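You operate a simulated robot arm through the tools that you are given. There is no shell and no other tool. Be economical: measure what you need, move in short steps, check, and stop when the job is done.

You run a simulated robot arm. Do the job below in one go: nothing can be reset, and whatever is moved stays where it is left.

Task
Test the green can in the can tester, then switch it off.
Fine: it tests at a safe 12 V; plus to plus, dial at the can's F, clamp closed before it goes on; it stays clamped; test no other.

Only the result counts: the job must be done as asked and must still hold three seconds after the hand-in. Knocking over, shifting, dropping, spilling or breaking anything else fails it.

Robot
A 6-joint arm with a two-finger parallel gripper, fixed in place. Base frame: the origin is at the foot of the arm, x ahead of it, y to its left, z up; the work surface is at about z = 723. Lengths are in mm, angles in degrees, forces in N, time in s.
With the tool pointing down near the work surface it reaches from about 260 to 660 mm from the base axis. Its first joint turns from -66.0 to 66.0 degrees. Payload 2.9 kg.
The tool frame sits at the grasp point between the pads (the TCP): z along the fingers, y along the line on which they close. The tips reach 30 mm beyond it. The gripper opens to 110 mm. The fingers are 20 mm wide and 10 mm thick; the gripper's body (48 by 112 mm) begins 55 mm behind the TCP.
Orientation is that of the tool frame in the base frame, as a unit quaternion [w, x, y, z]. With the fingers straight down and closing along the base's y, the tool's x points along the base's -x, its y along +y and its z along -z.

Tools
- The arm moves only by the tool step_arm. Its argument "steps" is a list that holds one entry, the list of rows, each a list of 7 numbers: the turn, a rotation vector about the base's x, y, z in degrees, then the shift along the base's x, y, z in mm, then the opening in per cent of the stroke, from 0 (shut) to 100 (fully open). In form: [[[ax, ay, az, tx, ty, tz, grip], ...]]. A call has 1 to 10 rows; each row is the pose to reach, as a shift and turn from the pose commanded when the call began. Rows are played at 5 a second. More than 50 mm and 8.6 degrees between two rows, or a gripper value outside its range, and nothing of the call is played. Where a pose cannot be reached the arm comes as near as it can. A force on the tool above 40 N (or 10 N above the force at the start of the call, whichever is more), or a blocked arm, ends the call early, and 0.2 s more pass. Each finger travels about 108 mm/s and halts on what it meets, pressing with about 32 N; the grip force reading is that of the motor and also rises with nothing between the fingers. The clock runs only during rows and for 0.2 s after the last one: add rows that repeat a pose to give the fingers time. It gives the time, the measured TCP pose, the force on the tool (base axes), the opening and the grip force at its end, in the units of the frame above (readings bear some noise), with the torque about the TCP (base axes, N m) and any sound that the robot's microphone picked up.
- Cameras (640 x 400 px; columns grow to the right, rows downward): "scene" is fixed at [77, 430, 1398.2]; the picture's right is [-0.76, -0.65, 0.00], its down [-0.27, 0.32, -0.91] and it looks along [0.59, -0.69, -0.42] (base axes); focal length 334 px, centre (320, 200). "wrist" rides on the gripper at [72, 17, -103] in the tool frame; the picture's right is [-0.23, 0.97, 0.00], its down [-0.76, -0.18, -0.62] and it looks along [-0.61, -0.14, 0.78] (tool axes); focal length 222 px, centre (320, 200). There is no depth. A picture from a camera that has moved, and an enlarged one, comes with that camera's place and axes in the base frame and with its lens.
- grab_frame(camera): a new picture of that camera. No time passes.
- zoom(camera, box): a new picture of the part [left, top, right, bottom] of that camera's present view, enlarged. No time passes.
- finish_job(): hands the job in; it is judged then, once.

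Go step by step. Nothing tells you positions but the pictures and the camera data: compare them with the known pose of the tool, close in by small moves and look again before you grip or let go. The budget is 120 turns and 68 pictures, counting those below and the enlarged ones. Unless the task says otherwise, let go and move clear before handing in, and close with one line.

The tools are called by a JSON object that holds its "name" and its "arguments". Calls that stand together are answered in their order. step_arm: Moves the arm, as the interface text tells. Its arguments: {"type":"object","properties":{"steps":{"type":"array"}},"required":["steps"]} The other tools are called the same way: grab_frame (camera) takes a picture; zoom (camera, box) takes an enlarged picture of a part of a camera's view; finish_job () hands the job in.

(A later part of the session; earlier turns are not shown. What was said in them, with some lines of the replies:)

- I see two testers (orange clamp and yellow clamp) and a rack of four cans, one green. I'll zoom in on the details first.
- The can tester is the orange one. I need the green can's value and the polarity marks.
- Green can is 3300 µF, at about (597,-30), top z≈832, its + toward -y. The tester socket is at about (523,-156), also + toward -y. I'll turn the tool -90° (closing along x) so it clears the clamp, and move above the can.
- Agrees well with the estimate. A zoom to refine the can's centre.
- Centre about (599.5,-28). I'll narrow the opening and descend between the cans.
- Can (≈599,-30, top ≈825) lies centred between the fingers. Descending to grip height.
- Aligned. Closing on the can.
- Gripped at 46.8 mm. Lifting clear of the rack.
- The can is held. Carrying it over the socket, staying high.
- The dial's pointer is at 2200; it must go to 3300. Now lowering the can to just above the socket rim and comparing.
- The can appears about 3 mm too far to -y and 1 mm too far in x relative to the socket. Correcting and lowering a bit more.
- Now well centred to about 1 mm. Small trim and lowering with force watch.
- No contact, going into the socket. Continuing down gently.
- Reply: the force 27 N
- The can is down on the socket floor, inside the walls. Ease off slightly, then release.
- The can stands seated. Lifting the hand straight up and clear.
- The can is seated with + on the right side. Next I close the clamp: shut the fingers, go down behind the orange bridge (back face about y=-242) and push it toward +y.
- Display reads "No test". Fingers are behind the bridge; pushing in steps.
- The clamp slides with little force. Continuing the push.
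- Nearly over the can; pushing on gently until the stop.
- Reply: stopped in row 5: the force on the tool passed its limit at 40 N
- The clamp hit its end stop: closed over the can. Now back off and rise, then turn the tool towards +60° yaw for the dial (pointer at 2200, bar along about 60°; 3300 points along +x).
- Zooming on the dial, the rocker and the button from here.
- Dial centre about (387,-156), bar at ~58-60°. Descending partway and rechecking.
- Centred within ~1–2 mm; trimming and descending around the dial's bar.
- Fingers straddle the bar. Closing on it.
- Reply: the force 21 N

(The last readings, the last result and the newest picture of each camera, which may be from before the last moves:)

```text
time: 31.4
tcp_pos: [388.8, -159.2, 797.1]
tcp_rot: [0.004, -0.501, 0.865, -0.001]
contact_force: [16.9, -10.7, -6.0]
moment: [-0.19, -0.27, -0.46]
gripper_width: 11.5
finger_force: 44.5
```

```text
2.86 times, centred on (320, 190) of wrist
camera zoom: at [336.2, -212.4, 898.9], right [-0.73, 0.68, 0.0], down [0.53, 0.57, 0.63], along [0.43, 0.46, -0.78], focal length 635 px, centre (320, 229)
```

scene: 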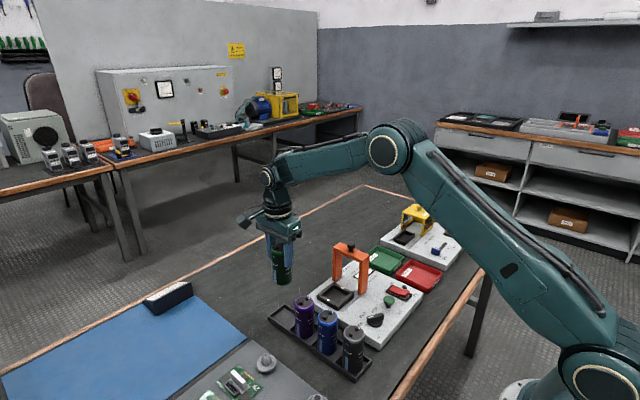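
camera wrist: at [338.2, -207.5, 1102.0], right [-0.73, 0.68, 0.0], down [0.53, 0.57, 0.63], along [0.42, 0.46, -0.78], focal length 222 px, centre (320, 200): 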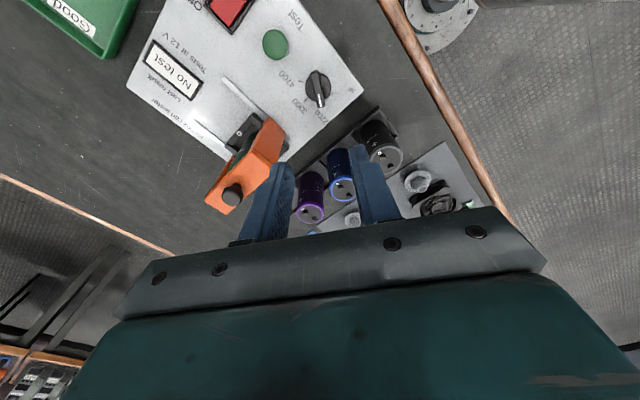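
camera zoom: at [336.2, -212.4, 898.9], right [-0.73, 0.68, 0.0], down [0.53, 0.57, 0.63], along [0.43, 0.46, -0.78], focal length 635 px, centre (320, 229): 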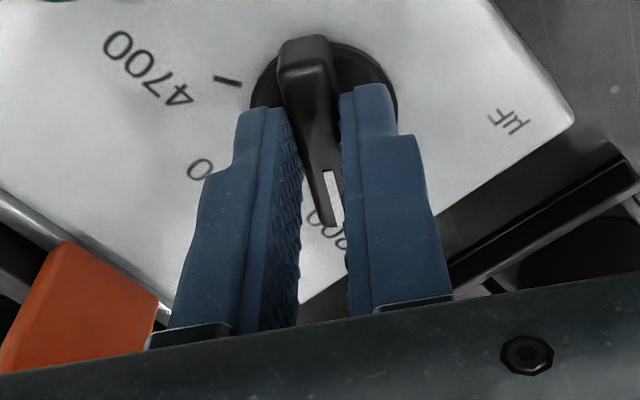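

Gripped at 11.5 mm with a ~20 N side force; I shift ~2 mm to relieve it, then start turning clockwise.

{"name": "step_arm", "arguments": {"steps": [[[0, 0, 0, 1, -0.6, 0, 5], [0, 0, 0, 1.8, -1, 0, 5], [0, 0, 0, 1.8, -1, 0, 5]]]}}

{"name": "step_arm", "arguments": {"steps": [[[0, 0, -4, 0, 0, 0, 5], [0, 0, -8, 0, 0, 0, 5], [0, 0, -12, 0, 0, 0, 5], [0, 0, -16, 0, 0, 0, 5], [0, 0, -20, 0, 0, 0, 5]]]}}

{"name": "zoom", "arguments": {"camera": "wrist", "box": [220, 120, 420, 260]}}

```text
time: 32.1
tcp_pos: [390.1, -160.0, 794.6]
tcp_rot: [0.003, -0.503, 0.864, 0.002]
contact_force: [3.8, -7.9, 31.9]
moment: [0.21, -0.35, -0.29]
gripper_width: 11.8
finger_force: 45.6
```

```text
time: 33.4
tcp_pos: [389.0, -158.7, 793.9]
tcp_rot: [0.002, -0.344, 0.939, 0.003]
contact_force: [-11.2, -4.3, 37.4]
moment: [-0.3, 0.41, -0.01]
gripper_width: 11.7
finger_force: 45.1
```

```text
2.86 times, centred on (320, 190) of wrist
camera zoom: at [320.4, -191.1, 898.4], right [-0.45, 0.89, 0.01], down [0.7, 0.35, 0.63], along [0.56, 0.29, -0.78], focal length 635 px, centre (320, 229)
```

zoom: 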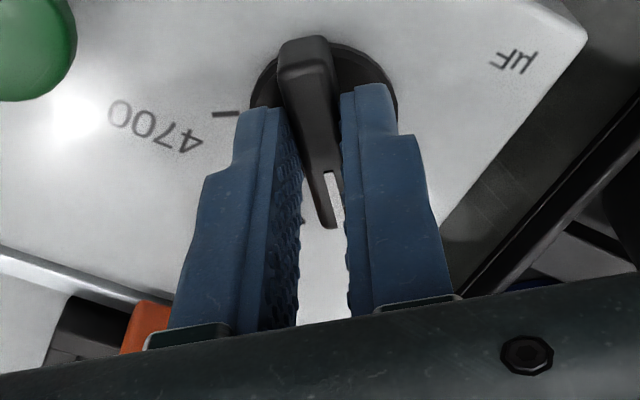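

The dial turns with the hand. There's ~37 N upward force; I relieve it by raising 1.5 mm, then continue.

{"name": "step_arm", "arguments": {"steps": [[[0, 0, 0, 0, 0, 1, 5], [0, 0, -2, -0.5, 0, 2, 5], [0, 0, -6, -0.5, 0, 2, 5], [0, 0, -10, -0.5, 0, 2, 5], [0, 0, -14, -0.5, 0, 2, 5], [0, 0, -18, -0.5, 0, 2, 5]]]}}

```text
time: 34.8
tcp_pos: [387.3, -157.2, 794.6]
tcp_rot: [0.001, -0.194, 0.981, 0.005]
contact_force: [-17.1, 3.1, -6.4]
moment: [0.33, -0.62, 0.05]
gripper_width: 11.8
finger_force: 45.2
```

{"name": "step_arm", "arguments": {"steps": [[[0, 0, -4, -0.7, 0, 0, 5], [0, 0, -8, -1, 0, 0, 5], [0, 0, -12, -1.2, 0, 0, 5], [0, 0, -16, -1.2, 0, 0, 5], [0, 0, -20, -1.2, 0, 0, 5], [0, 0, -22, -1.2, 0, 0, 5], [0, 0, -22, -1.2, 0, 0, 5]]]}}

{"name": "grab_frame", "arguments": {"camera": "wrist"}}

```text
time: 36.3
tcp_pos: [388.2, -155.1, 795.2]
tcp_rot: [0.002, -0.004, 1.0, 0.006]
contact_force: [2.4, 1.4, -0.8]
moment: [-0.14, 0.65, 0.02]
gripper_width: 11.9
finger_force: 45.1
stopped in row 7: the force on the tool passed its limit at 41 N (the readings are from after the stop); the commanded pose is now the measured one
```

```text
23 pictures are left
camera wrist: at [312.7, -138.7, 898.6], right [0.22, 0.98, 0.01], down [0.76, -0.18, 0.63], along [0.61, -0.13, -0.78], focal length 222 px, centre (320, 200)
```

wrist: 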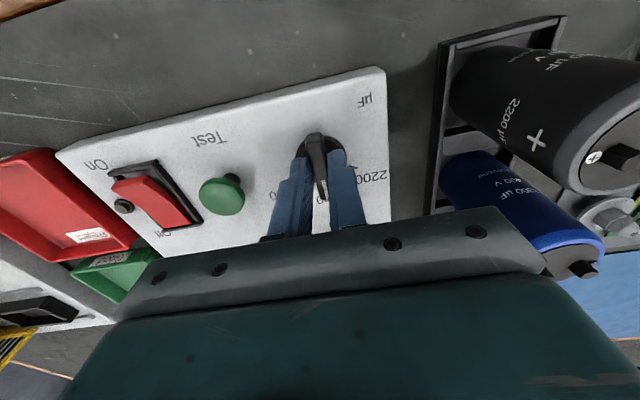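

The bar now lies along x (3300). Opening and rising to check.

{"name": "step_arm", "arguments": {"steps": [[[0, 0, 0, 0, 0, 0, 10], [0, 0, 0, 0, 0, 0, 20], [0, 0, 0, 0, 0, 0, 35], [0, 0, 0, 0, 0, 20, 35], [0, 0, 0, 0, 0, 60, 35], [0, 0, 0, 0, 0, 100, 35], [0, 0, 0, 0, 0, 140, 35], [0, 0, 0, 0, 0, 140, 35]]]}}

{"name": "zoom", "arguments": {"camera": "wrist", "box": [170, 60, 370, 180]}}

```text
time: 38.1
tcp_pos: [387.0, -155.2, 936.2]
tcp_rot: [0.003, -0.004, 1.0, 0.005]
contact_force: [0.3, 0.2, -0.4]
moment: [0.01, 0.04, 0.01]
gripper_width: 38.6
finger_force: 0.0
```

```text
3.20 times, centred on (270, 120) of wrist
camera zoom: at [311.9, -139.5, 1039.8], right [0.22, 0.98, 0.01], down [0.76, -0.18, 0.63], along [0.61, -0.13, -0.78], focal length 711 px, centre (480, 456)
```

zoom: 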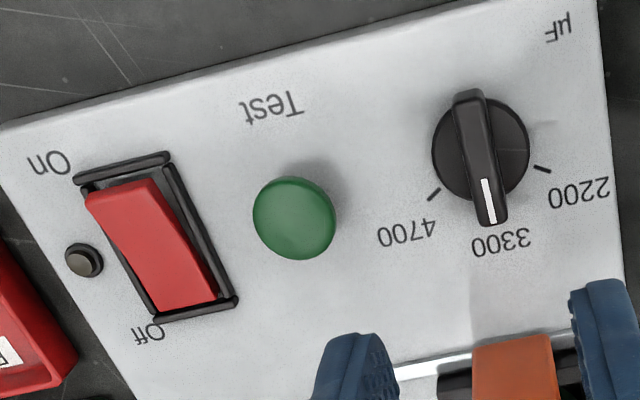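

Dial points at 3300, aligned within ~1°. Clamp is closed, so next is On: the rocker's On end is about (376,-290), raised. I close the fingers and hover above it.

{"name": "step_arm", "arguments": {"steps": [[[0, 0, 0, -3, -40, 0, 10], [0, 0, 0, -6, -85, 0, 0], [0, 0, 0, -10, -135, -20, 0], [0, 0, 0, -10, -135, -65, 0], [0, 0, 0, -10, -135, -115, 0], [0, 0, 0, -10, -135, -115, 0]]]}}

{"name": "zoom", "arguments": {"camera": "scene", "box": [340, 240, 440, 340]}}

{"name": "zoom", "arguments": {"camera": "wrist", "box": [230, 80, 430, 240]}}

```text
refused: row 3 steps farther than a row can; nothing moved
```

```text
4.00 times, centred on (390, 290) of scene
camera zoom: at [77.0, 430.0, 1398.2], right [-0.76, -0.65, 0.0], down [-0.27, 0.32, -0.91], along [0.59, -0.69, -0.42], focal length 1337 px, centre (40, -160)
```

zoom: 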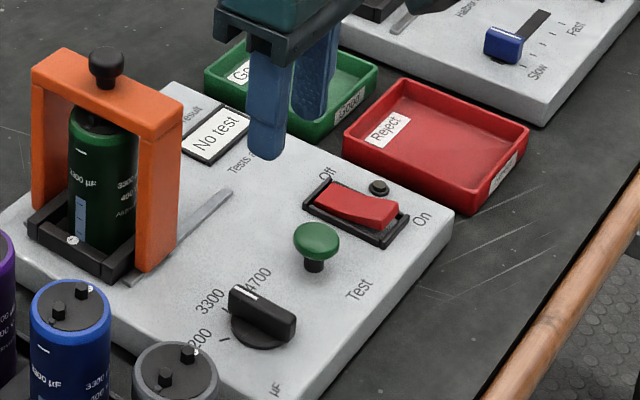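

```text
2.50 times, centred on (330, 160) of wrist
camera zoom: at [311.9, -139.5, 1039.8], right [0.22, 0.98, 0.01], down [0.76, -0.18, 0.63], along [0.61, -0.13, -0.78], focal length 555 px, centre (295, 300)
```

zoom: 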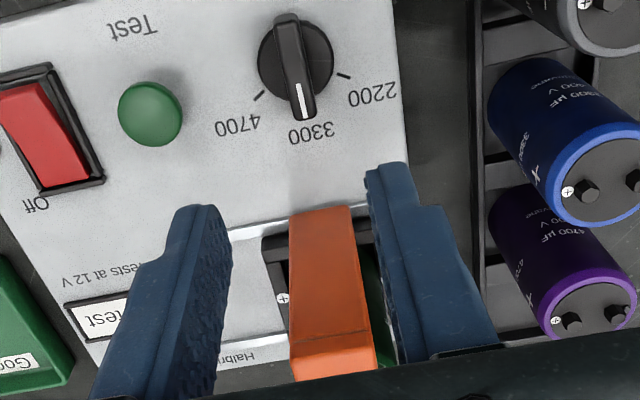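

A row was too long; replaying with shorter rows.

{"name": "step_arm", "arguments": {"steps": [[[0, 0, 0, -3, -40, 0, 10], [0, 0, 0, -6, -80, 0, 0], [0, 0, 0, -9, -115, -20, 0], [0, 0, 0, -10, -135, -60, 0], [0, 0, 0, -10, -135, -100, 0], [0, 0, 0, -10, -135, -115, 0], [0, 0, 0, -10, -135, -115, 0]]]}}

{"name": "zoom", "arguments": {"camera": "scene", "box": [360, 250, 430, 320]}}

{"name": "zoom", "arguments": {"camera": "wrist", "box": [240, 80, 400, 240]}}

```text
time: 39.7
tcp_pos: [375.3, -290.1, 822.3]
tcp_rot: [0.002, -0.003, 1.0, 0.005]
contact_force: [-0.2, 0.3, 0.2]
moment: [-0.02, 0.0, 0.03]
gripper_width: 0.0
finger_force: 32.6
```

```text
5.71 times, centred on (395, 285) of scene
camera zoom: at [77.0, 430.0, 1398.2], right [-0.76, -0.65, 0.0], down [-0.27, 0.32, -0.91], along [0.59, -0.69, -0.42], focal length 1911 px, centre (-109, -286)
```

zoom: 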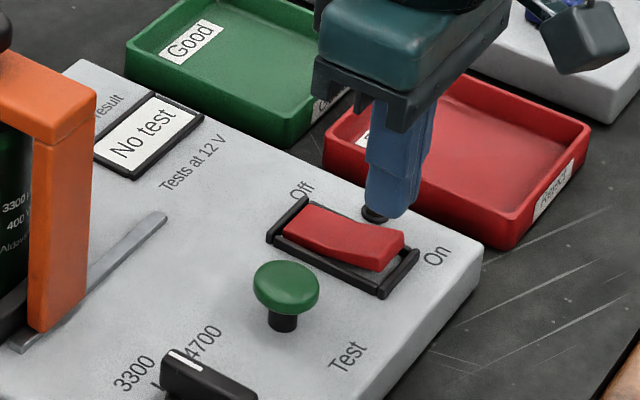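

```text
2.50 times, centred on (320, 160) of wrist
camera zoom: at [300.4, -273.2, 925.3], right [0.22, 0.98, 0.01], down [0.76, -0.18, 0.63], along [0.61, -0.13, -0.78], focal length 555 px, centre (320, 300)
```

zoom: 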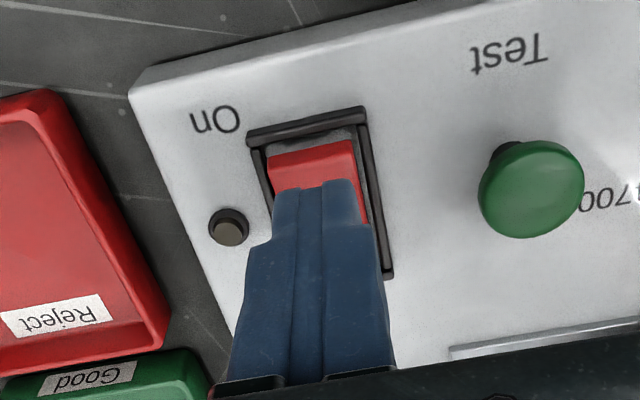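

Finger is over the On end. Pressing down in small steps.

{"name": "step_arm", "arguments": {"steps": [[[0, 0, 0, 2, 0, -10, 0], [0, 0, 0, 2, 0, -18, 0], [0, 0, 0, 2, 0, -22, 0], [0, 0, 0, 2, 0, -26, 0], [0, 0, 0, 2, 0, -30, 0], [0, 0, 0, 2, 0, -33, 0], [0, 0, 0, 2, 0, -36, 0]]]}}

```text
time: 41.1
tcp_pos: [378.5, -290.5, 790.7]
tcp_rot: [0.001, -0.004, 1.0, 0.005]
contact_force: [-3.4, 2.2, 6.9]
moment: [0.07, 0.03, 0.04]
gripper_width: 0.2
finger_force: 32.5
heard: click
stopped in row 7: the force on the tool passed its limit at 49 N (the readings are from after the stop); the commanded pose is now the measured one
```

A click: switched. Rising and moving above the Test button at (393,-227).

{"name": "step_arm", "arguments": {"steps": [[[0, 0, 0, 0, 0, 15, 0], [0, 0, 0, 0, 0, 40, 0], [0, 0, 0, 8, 32, 45, 0], [0, 0, 0, 14.5, 63, 40, 0], [0, 0, 0, 14.5, 63, 30, 0], [0, 0, 0, 14.5, 63, 30, 0]]]}}

{"name": "zoom", "arguments": {"camera": "scene", "box": [350, 250, 430, 330]}}

{"name": "zoom", "arguments": {"camera": "wrist", "box": [200, 80, 400, 240]}}

```text
time: 42.5
tcp_pos: [392.4, -226.3, 820.8]
tcp_rot: [0.002, -0.003, 1.0, 0.005]
contact_force: [-0.1, 0.4, -0.3]
moment: [0.01, 0.0, -0.03]
gripper_width: 0.1
finger_force: 32.3
```

```text
5.00 times, centred on (390, 290) of scene
camera zoom: at [77.0, 430.0, 1398.2], right [-0.76, -0.65, 0.0], down [-0.27, 0.32, -0.91], along [0.59, -0.69, -0.42], focal length 1672 px, centre (-30, -250)
```

zoom: 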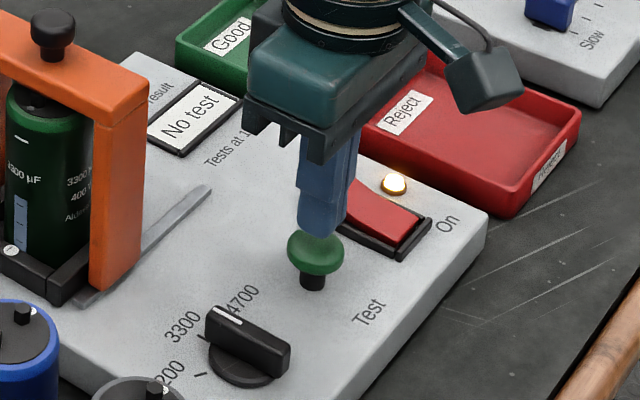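

```text
2.50 times, centred on (300, 160) of wrist
camera zoom: at [318.1, -209.3, 924.7], right [0.22, 0.98, 0.01], down [0.76, -0.18, 0.63], along [0.61, -0.13, -0.78], focal length 555 px, centre (370, 300)
```

zoom: 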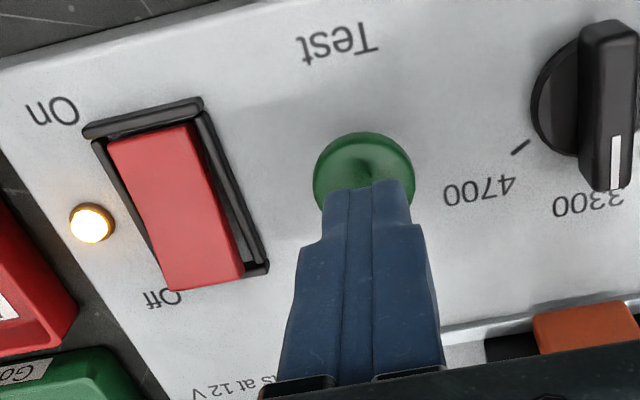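

The lamp is lit: the tester is on. The finger is over the Test button; pressing.

{"name": "step_arm", "arguments": {"steps": [[[0, 0, 0, 0, 0, -12, 0], [0, 0, 0, 0, 0, -18, 0], [0, 0, 0, 0, 0, -21, 0], [0, 0, 0, 0, 0, -24, 0], [0, 0, 0, 0, 0, -27, 0], [0, 0, 0, 0, 0, -30, 0], [0, 0, 0, 0, 0, -30, 0]]]}}

{"name": "zoom", "arguments": {"camera": "scene", "box": [340, 240, 430, 330]}}

```text
time: 44.1
tcp_pos: [393.8, -227.6, 791.7]
tcp_rot: [0.004, -0.003, 1.0, 0.004]
contact_force: [-6.7, 6.0, 34.4]
moment: [0.12, 0.25, -0.07]
gripper_width: 0.1
finger_force: 32.4
heard: click
```

```text
4.44 times, centred on (385, 285) of scene
camera zoom: at [76.4, 430.3, 1398.2], right [-0.76, -0.65, 0.0], down [-0.27, 0.32, -0.91], along [0.59, -0.69, -0.42], focal length 1486 px, centre (31, -178)
```

zoom: 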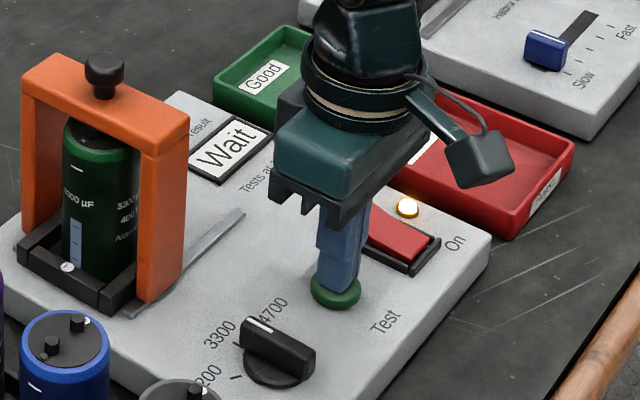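

The display shows "Wait". Releasing the button and waiting for the result.

{"name": "step_arm", "arguments": {"steps": [[[0, 0, 0, 0, 0, 15, 0], [0, 0, 0, 0, 0, 40, 0], [0, 0, 0, 0, 0, 40, 0], [0, 0, 0, 0, 0, 40, 0], [0, 0, 0, 0, 0, 40, 0], [0, 0, 0, 0, 0, 40, 0], [0, 0, 0, 0, 0, 40, 0], [0, 0, 0, 0, 0, 40, 0], [0, 0, 0, 0, 0, 40, 0], [0, 0, 0, 0, 0, 40, 0]]]}}

{"name": "zoom", "arguments": {"camera": "scene", "box": [340, 240, 430, 330]}}

```text
time: 46.3
tcp_pos: [393.1, -228.0, 831.7]
tcp_rot: [0.002, -0.004, 1.0, 0.004]
contact_force: [0.3, -0.5, -0.4]
moment: [-0.01, 0.01, 0.0]
gripper_width: 0.0
finger_force: 31.7
```

```text
4.44 times, centred on (385, 285) of scene
camera zoom: at [77.0, 430.0, 1398.2], right [-0.76, -0.65, 0.0], down [-0.27, 0.32, -0.91], along [0.59, -0.69, -0.42], focal length 1486 px, centre (31, -178)
```

zoom: 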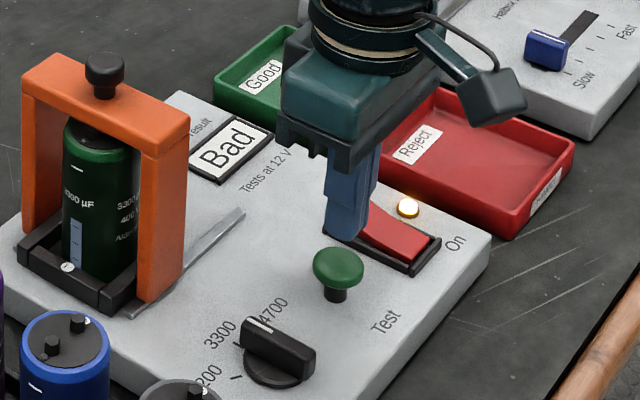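

Result: "Bad"; test completed. Now switch off by pressing the Off end at about (411,-289).

{"name": "step_arm", "arguments": {"steps": [[[0, 0, 0, 9, -30, 0, 0], [0, 0, 0, 18, -61.5, 0, 0], [0, 0, 0, 18, -61.5, -10, 0], [0, 0, 0, 18, -61.5, -10, 0]]]}}

{"name": "zoom", "arguments": {"camera": "wrist", "box": [220, 80, 420, 240]}}

```text
time: 47.3
tcp_pos: [409.2, -289.9, 821.5]
tcp_rot: [0.003, -0.003, 1.0, 0.004]
contact_force: [-0.1, 0.0, -0.6]
moment: [0.01, -0.04, 0.02]
gripper_width: 0.0
finger_force: 31.3
```

```text
2.50 times, centred on (320, 160) of wrist
camera zoom: at [335.5, -273.8, 925.2], right [0.22, 0.98, 0.01], down [0.76, -0.18, 0.63], along [0.61, -0.13, -0.78], focal length 555 px, centre (320, 300)
```

zoom: 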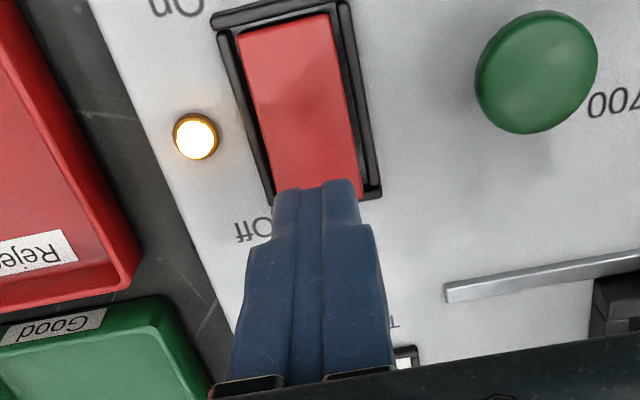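

Aligned over the raised Off end. Pressing.

{"name": "step_arm", "arguments": {"steps": [[[0, 0, 0, 0, 0, -10, 0], [0, 0, 0, 0, 0, -18, 0], [0, 0, 0, 0, 0, -22, 0], [0, 0, 0, 0, 0, -26, 0], [0, 0, 0, 0, 0, -30, 0], [0, 0, 0, 0, 0, -33, 0], [0, 0, 0, 0, 0, -36, 0]]]}}

{"name": "step_arm", "arguments": {"steps": [[[0, 0, 0, 0, 0, 20, 0], [0, 0, 0, 0, 0, 60, 0], [0, 0, 0, -15, 0, 100, 0], [0, 0, 0, -30, 0, 145, 0], [0, 0, 0, -30, 0, 180, 0], [0, 0, 0, -30, 0, 180, 0]]]}}

{"name": "zoom", "arguments": {"camera": "scene", "box": [260, 220, 440, 390]}}

```text
time: 48.7
tcp_pos: [413.5, -288.8, 791.9]
tcp_rot: [0.004, -0.003, 1.0, 0.003]
contact_force: [-0.3, -0.1, 1.7]
moment: [0.01, 0.03, -0.02]
gripper_width: 0.0
finger_force: 32.2
heard: click
stopped in row 6: the force on the tool passed its limit at 47 N (the readings are from after the stop); the commanded pose is now the measured one
```

```text
time: 50.1
tcp_pos: [380.9, -290.1, 970.0]
tcp_rot: [0.005, -0.003, 1.0, 0.005]
contact_force: [-0.5, 0.2, 0.1]
moment: [-0.02, 0.0, -0.01]
gripper_width: 0.1
finger_force: 31.6
```

```text
2.35 times, centred on (350, 305) of scene
camera zoom: at [77.0, 430.0, 1398.2], right [-0.76, -0.65, 0.0], down [-0.27, 0.32, -0.91], along [0.59, -0.69, -0.42], focal length 787 px, centre (249, -47)
```

zoom: 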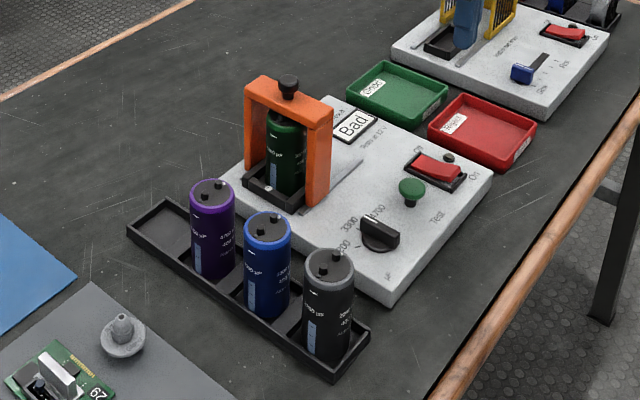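

The lamp is off, the display shows the last result "Bad", the can is still clamped, and the other cans and trays are where they were. Handing in.

{"name": "finish_job", "arguments": {}}

```text
The job is handed in.
```

The green can (3300 µF) was tested at 12 V, plus to plus, with the dial at 3300 and the clamp closed first; it read "Bad", the tester is now off, and the can stays clamped.
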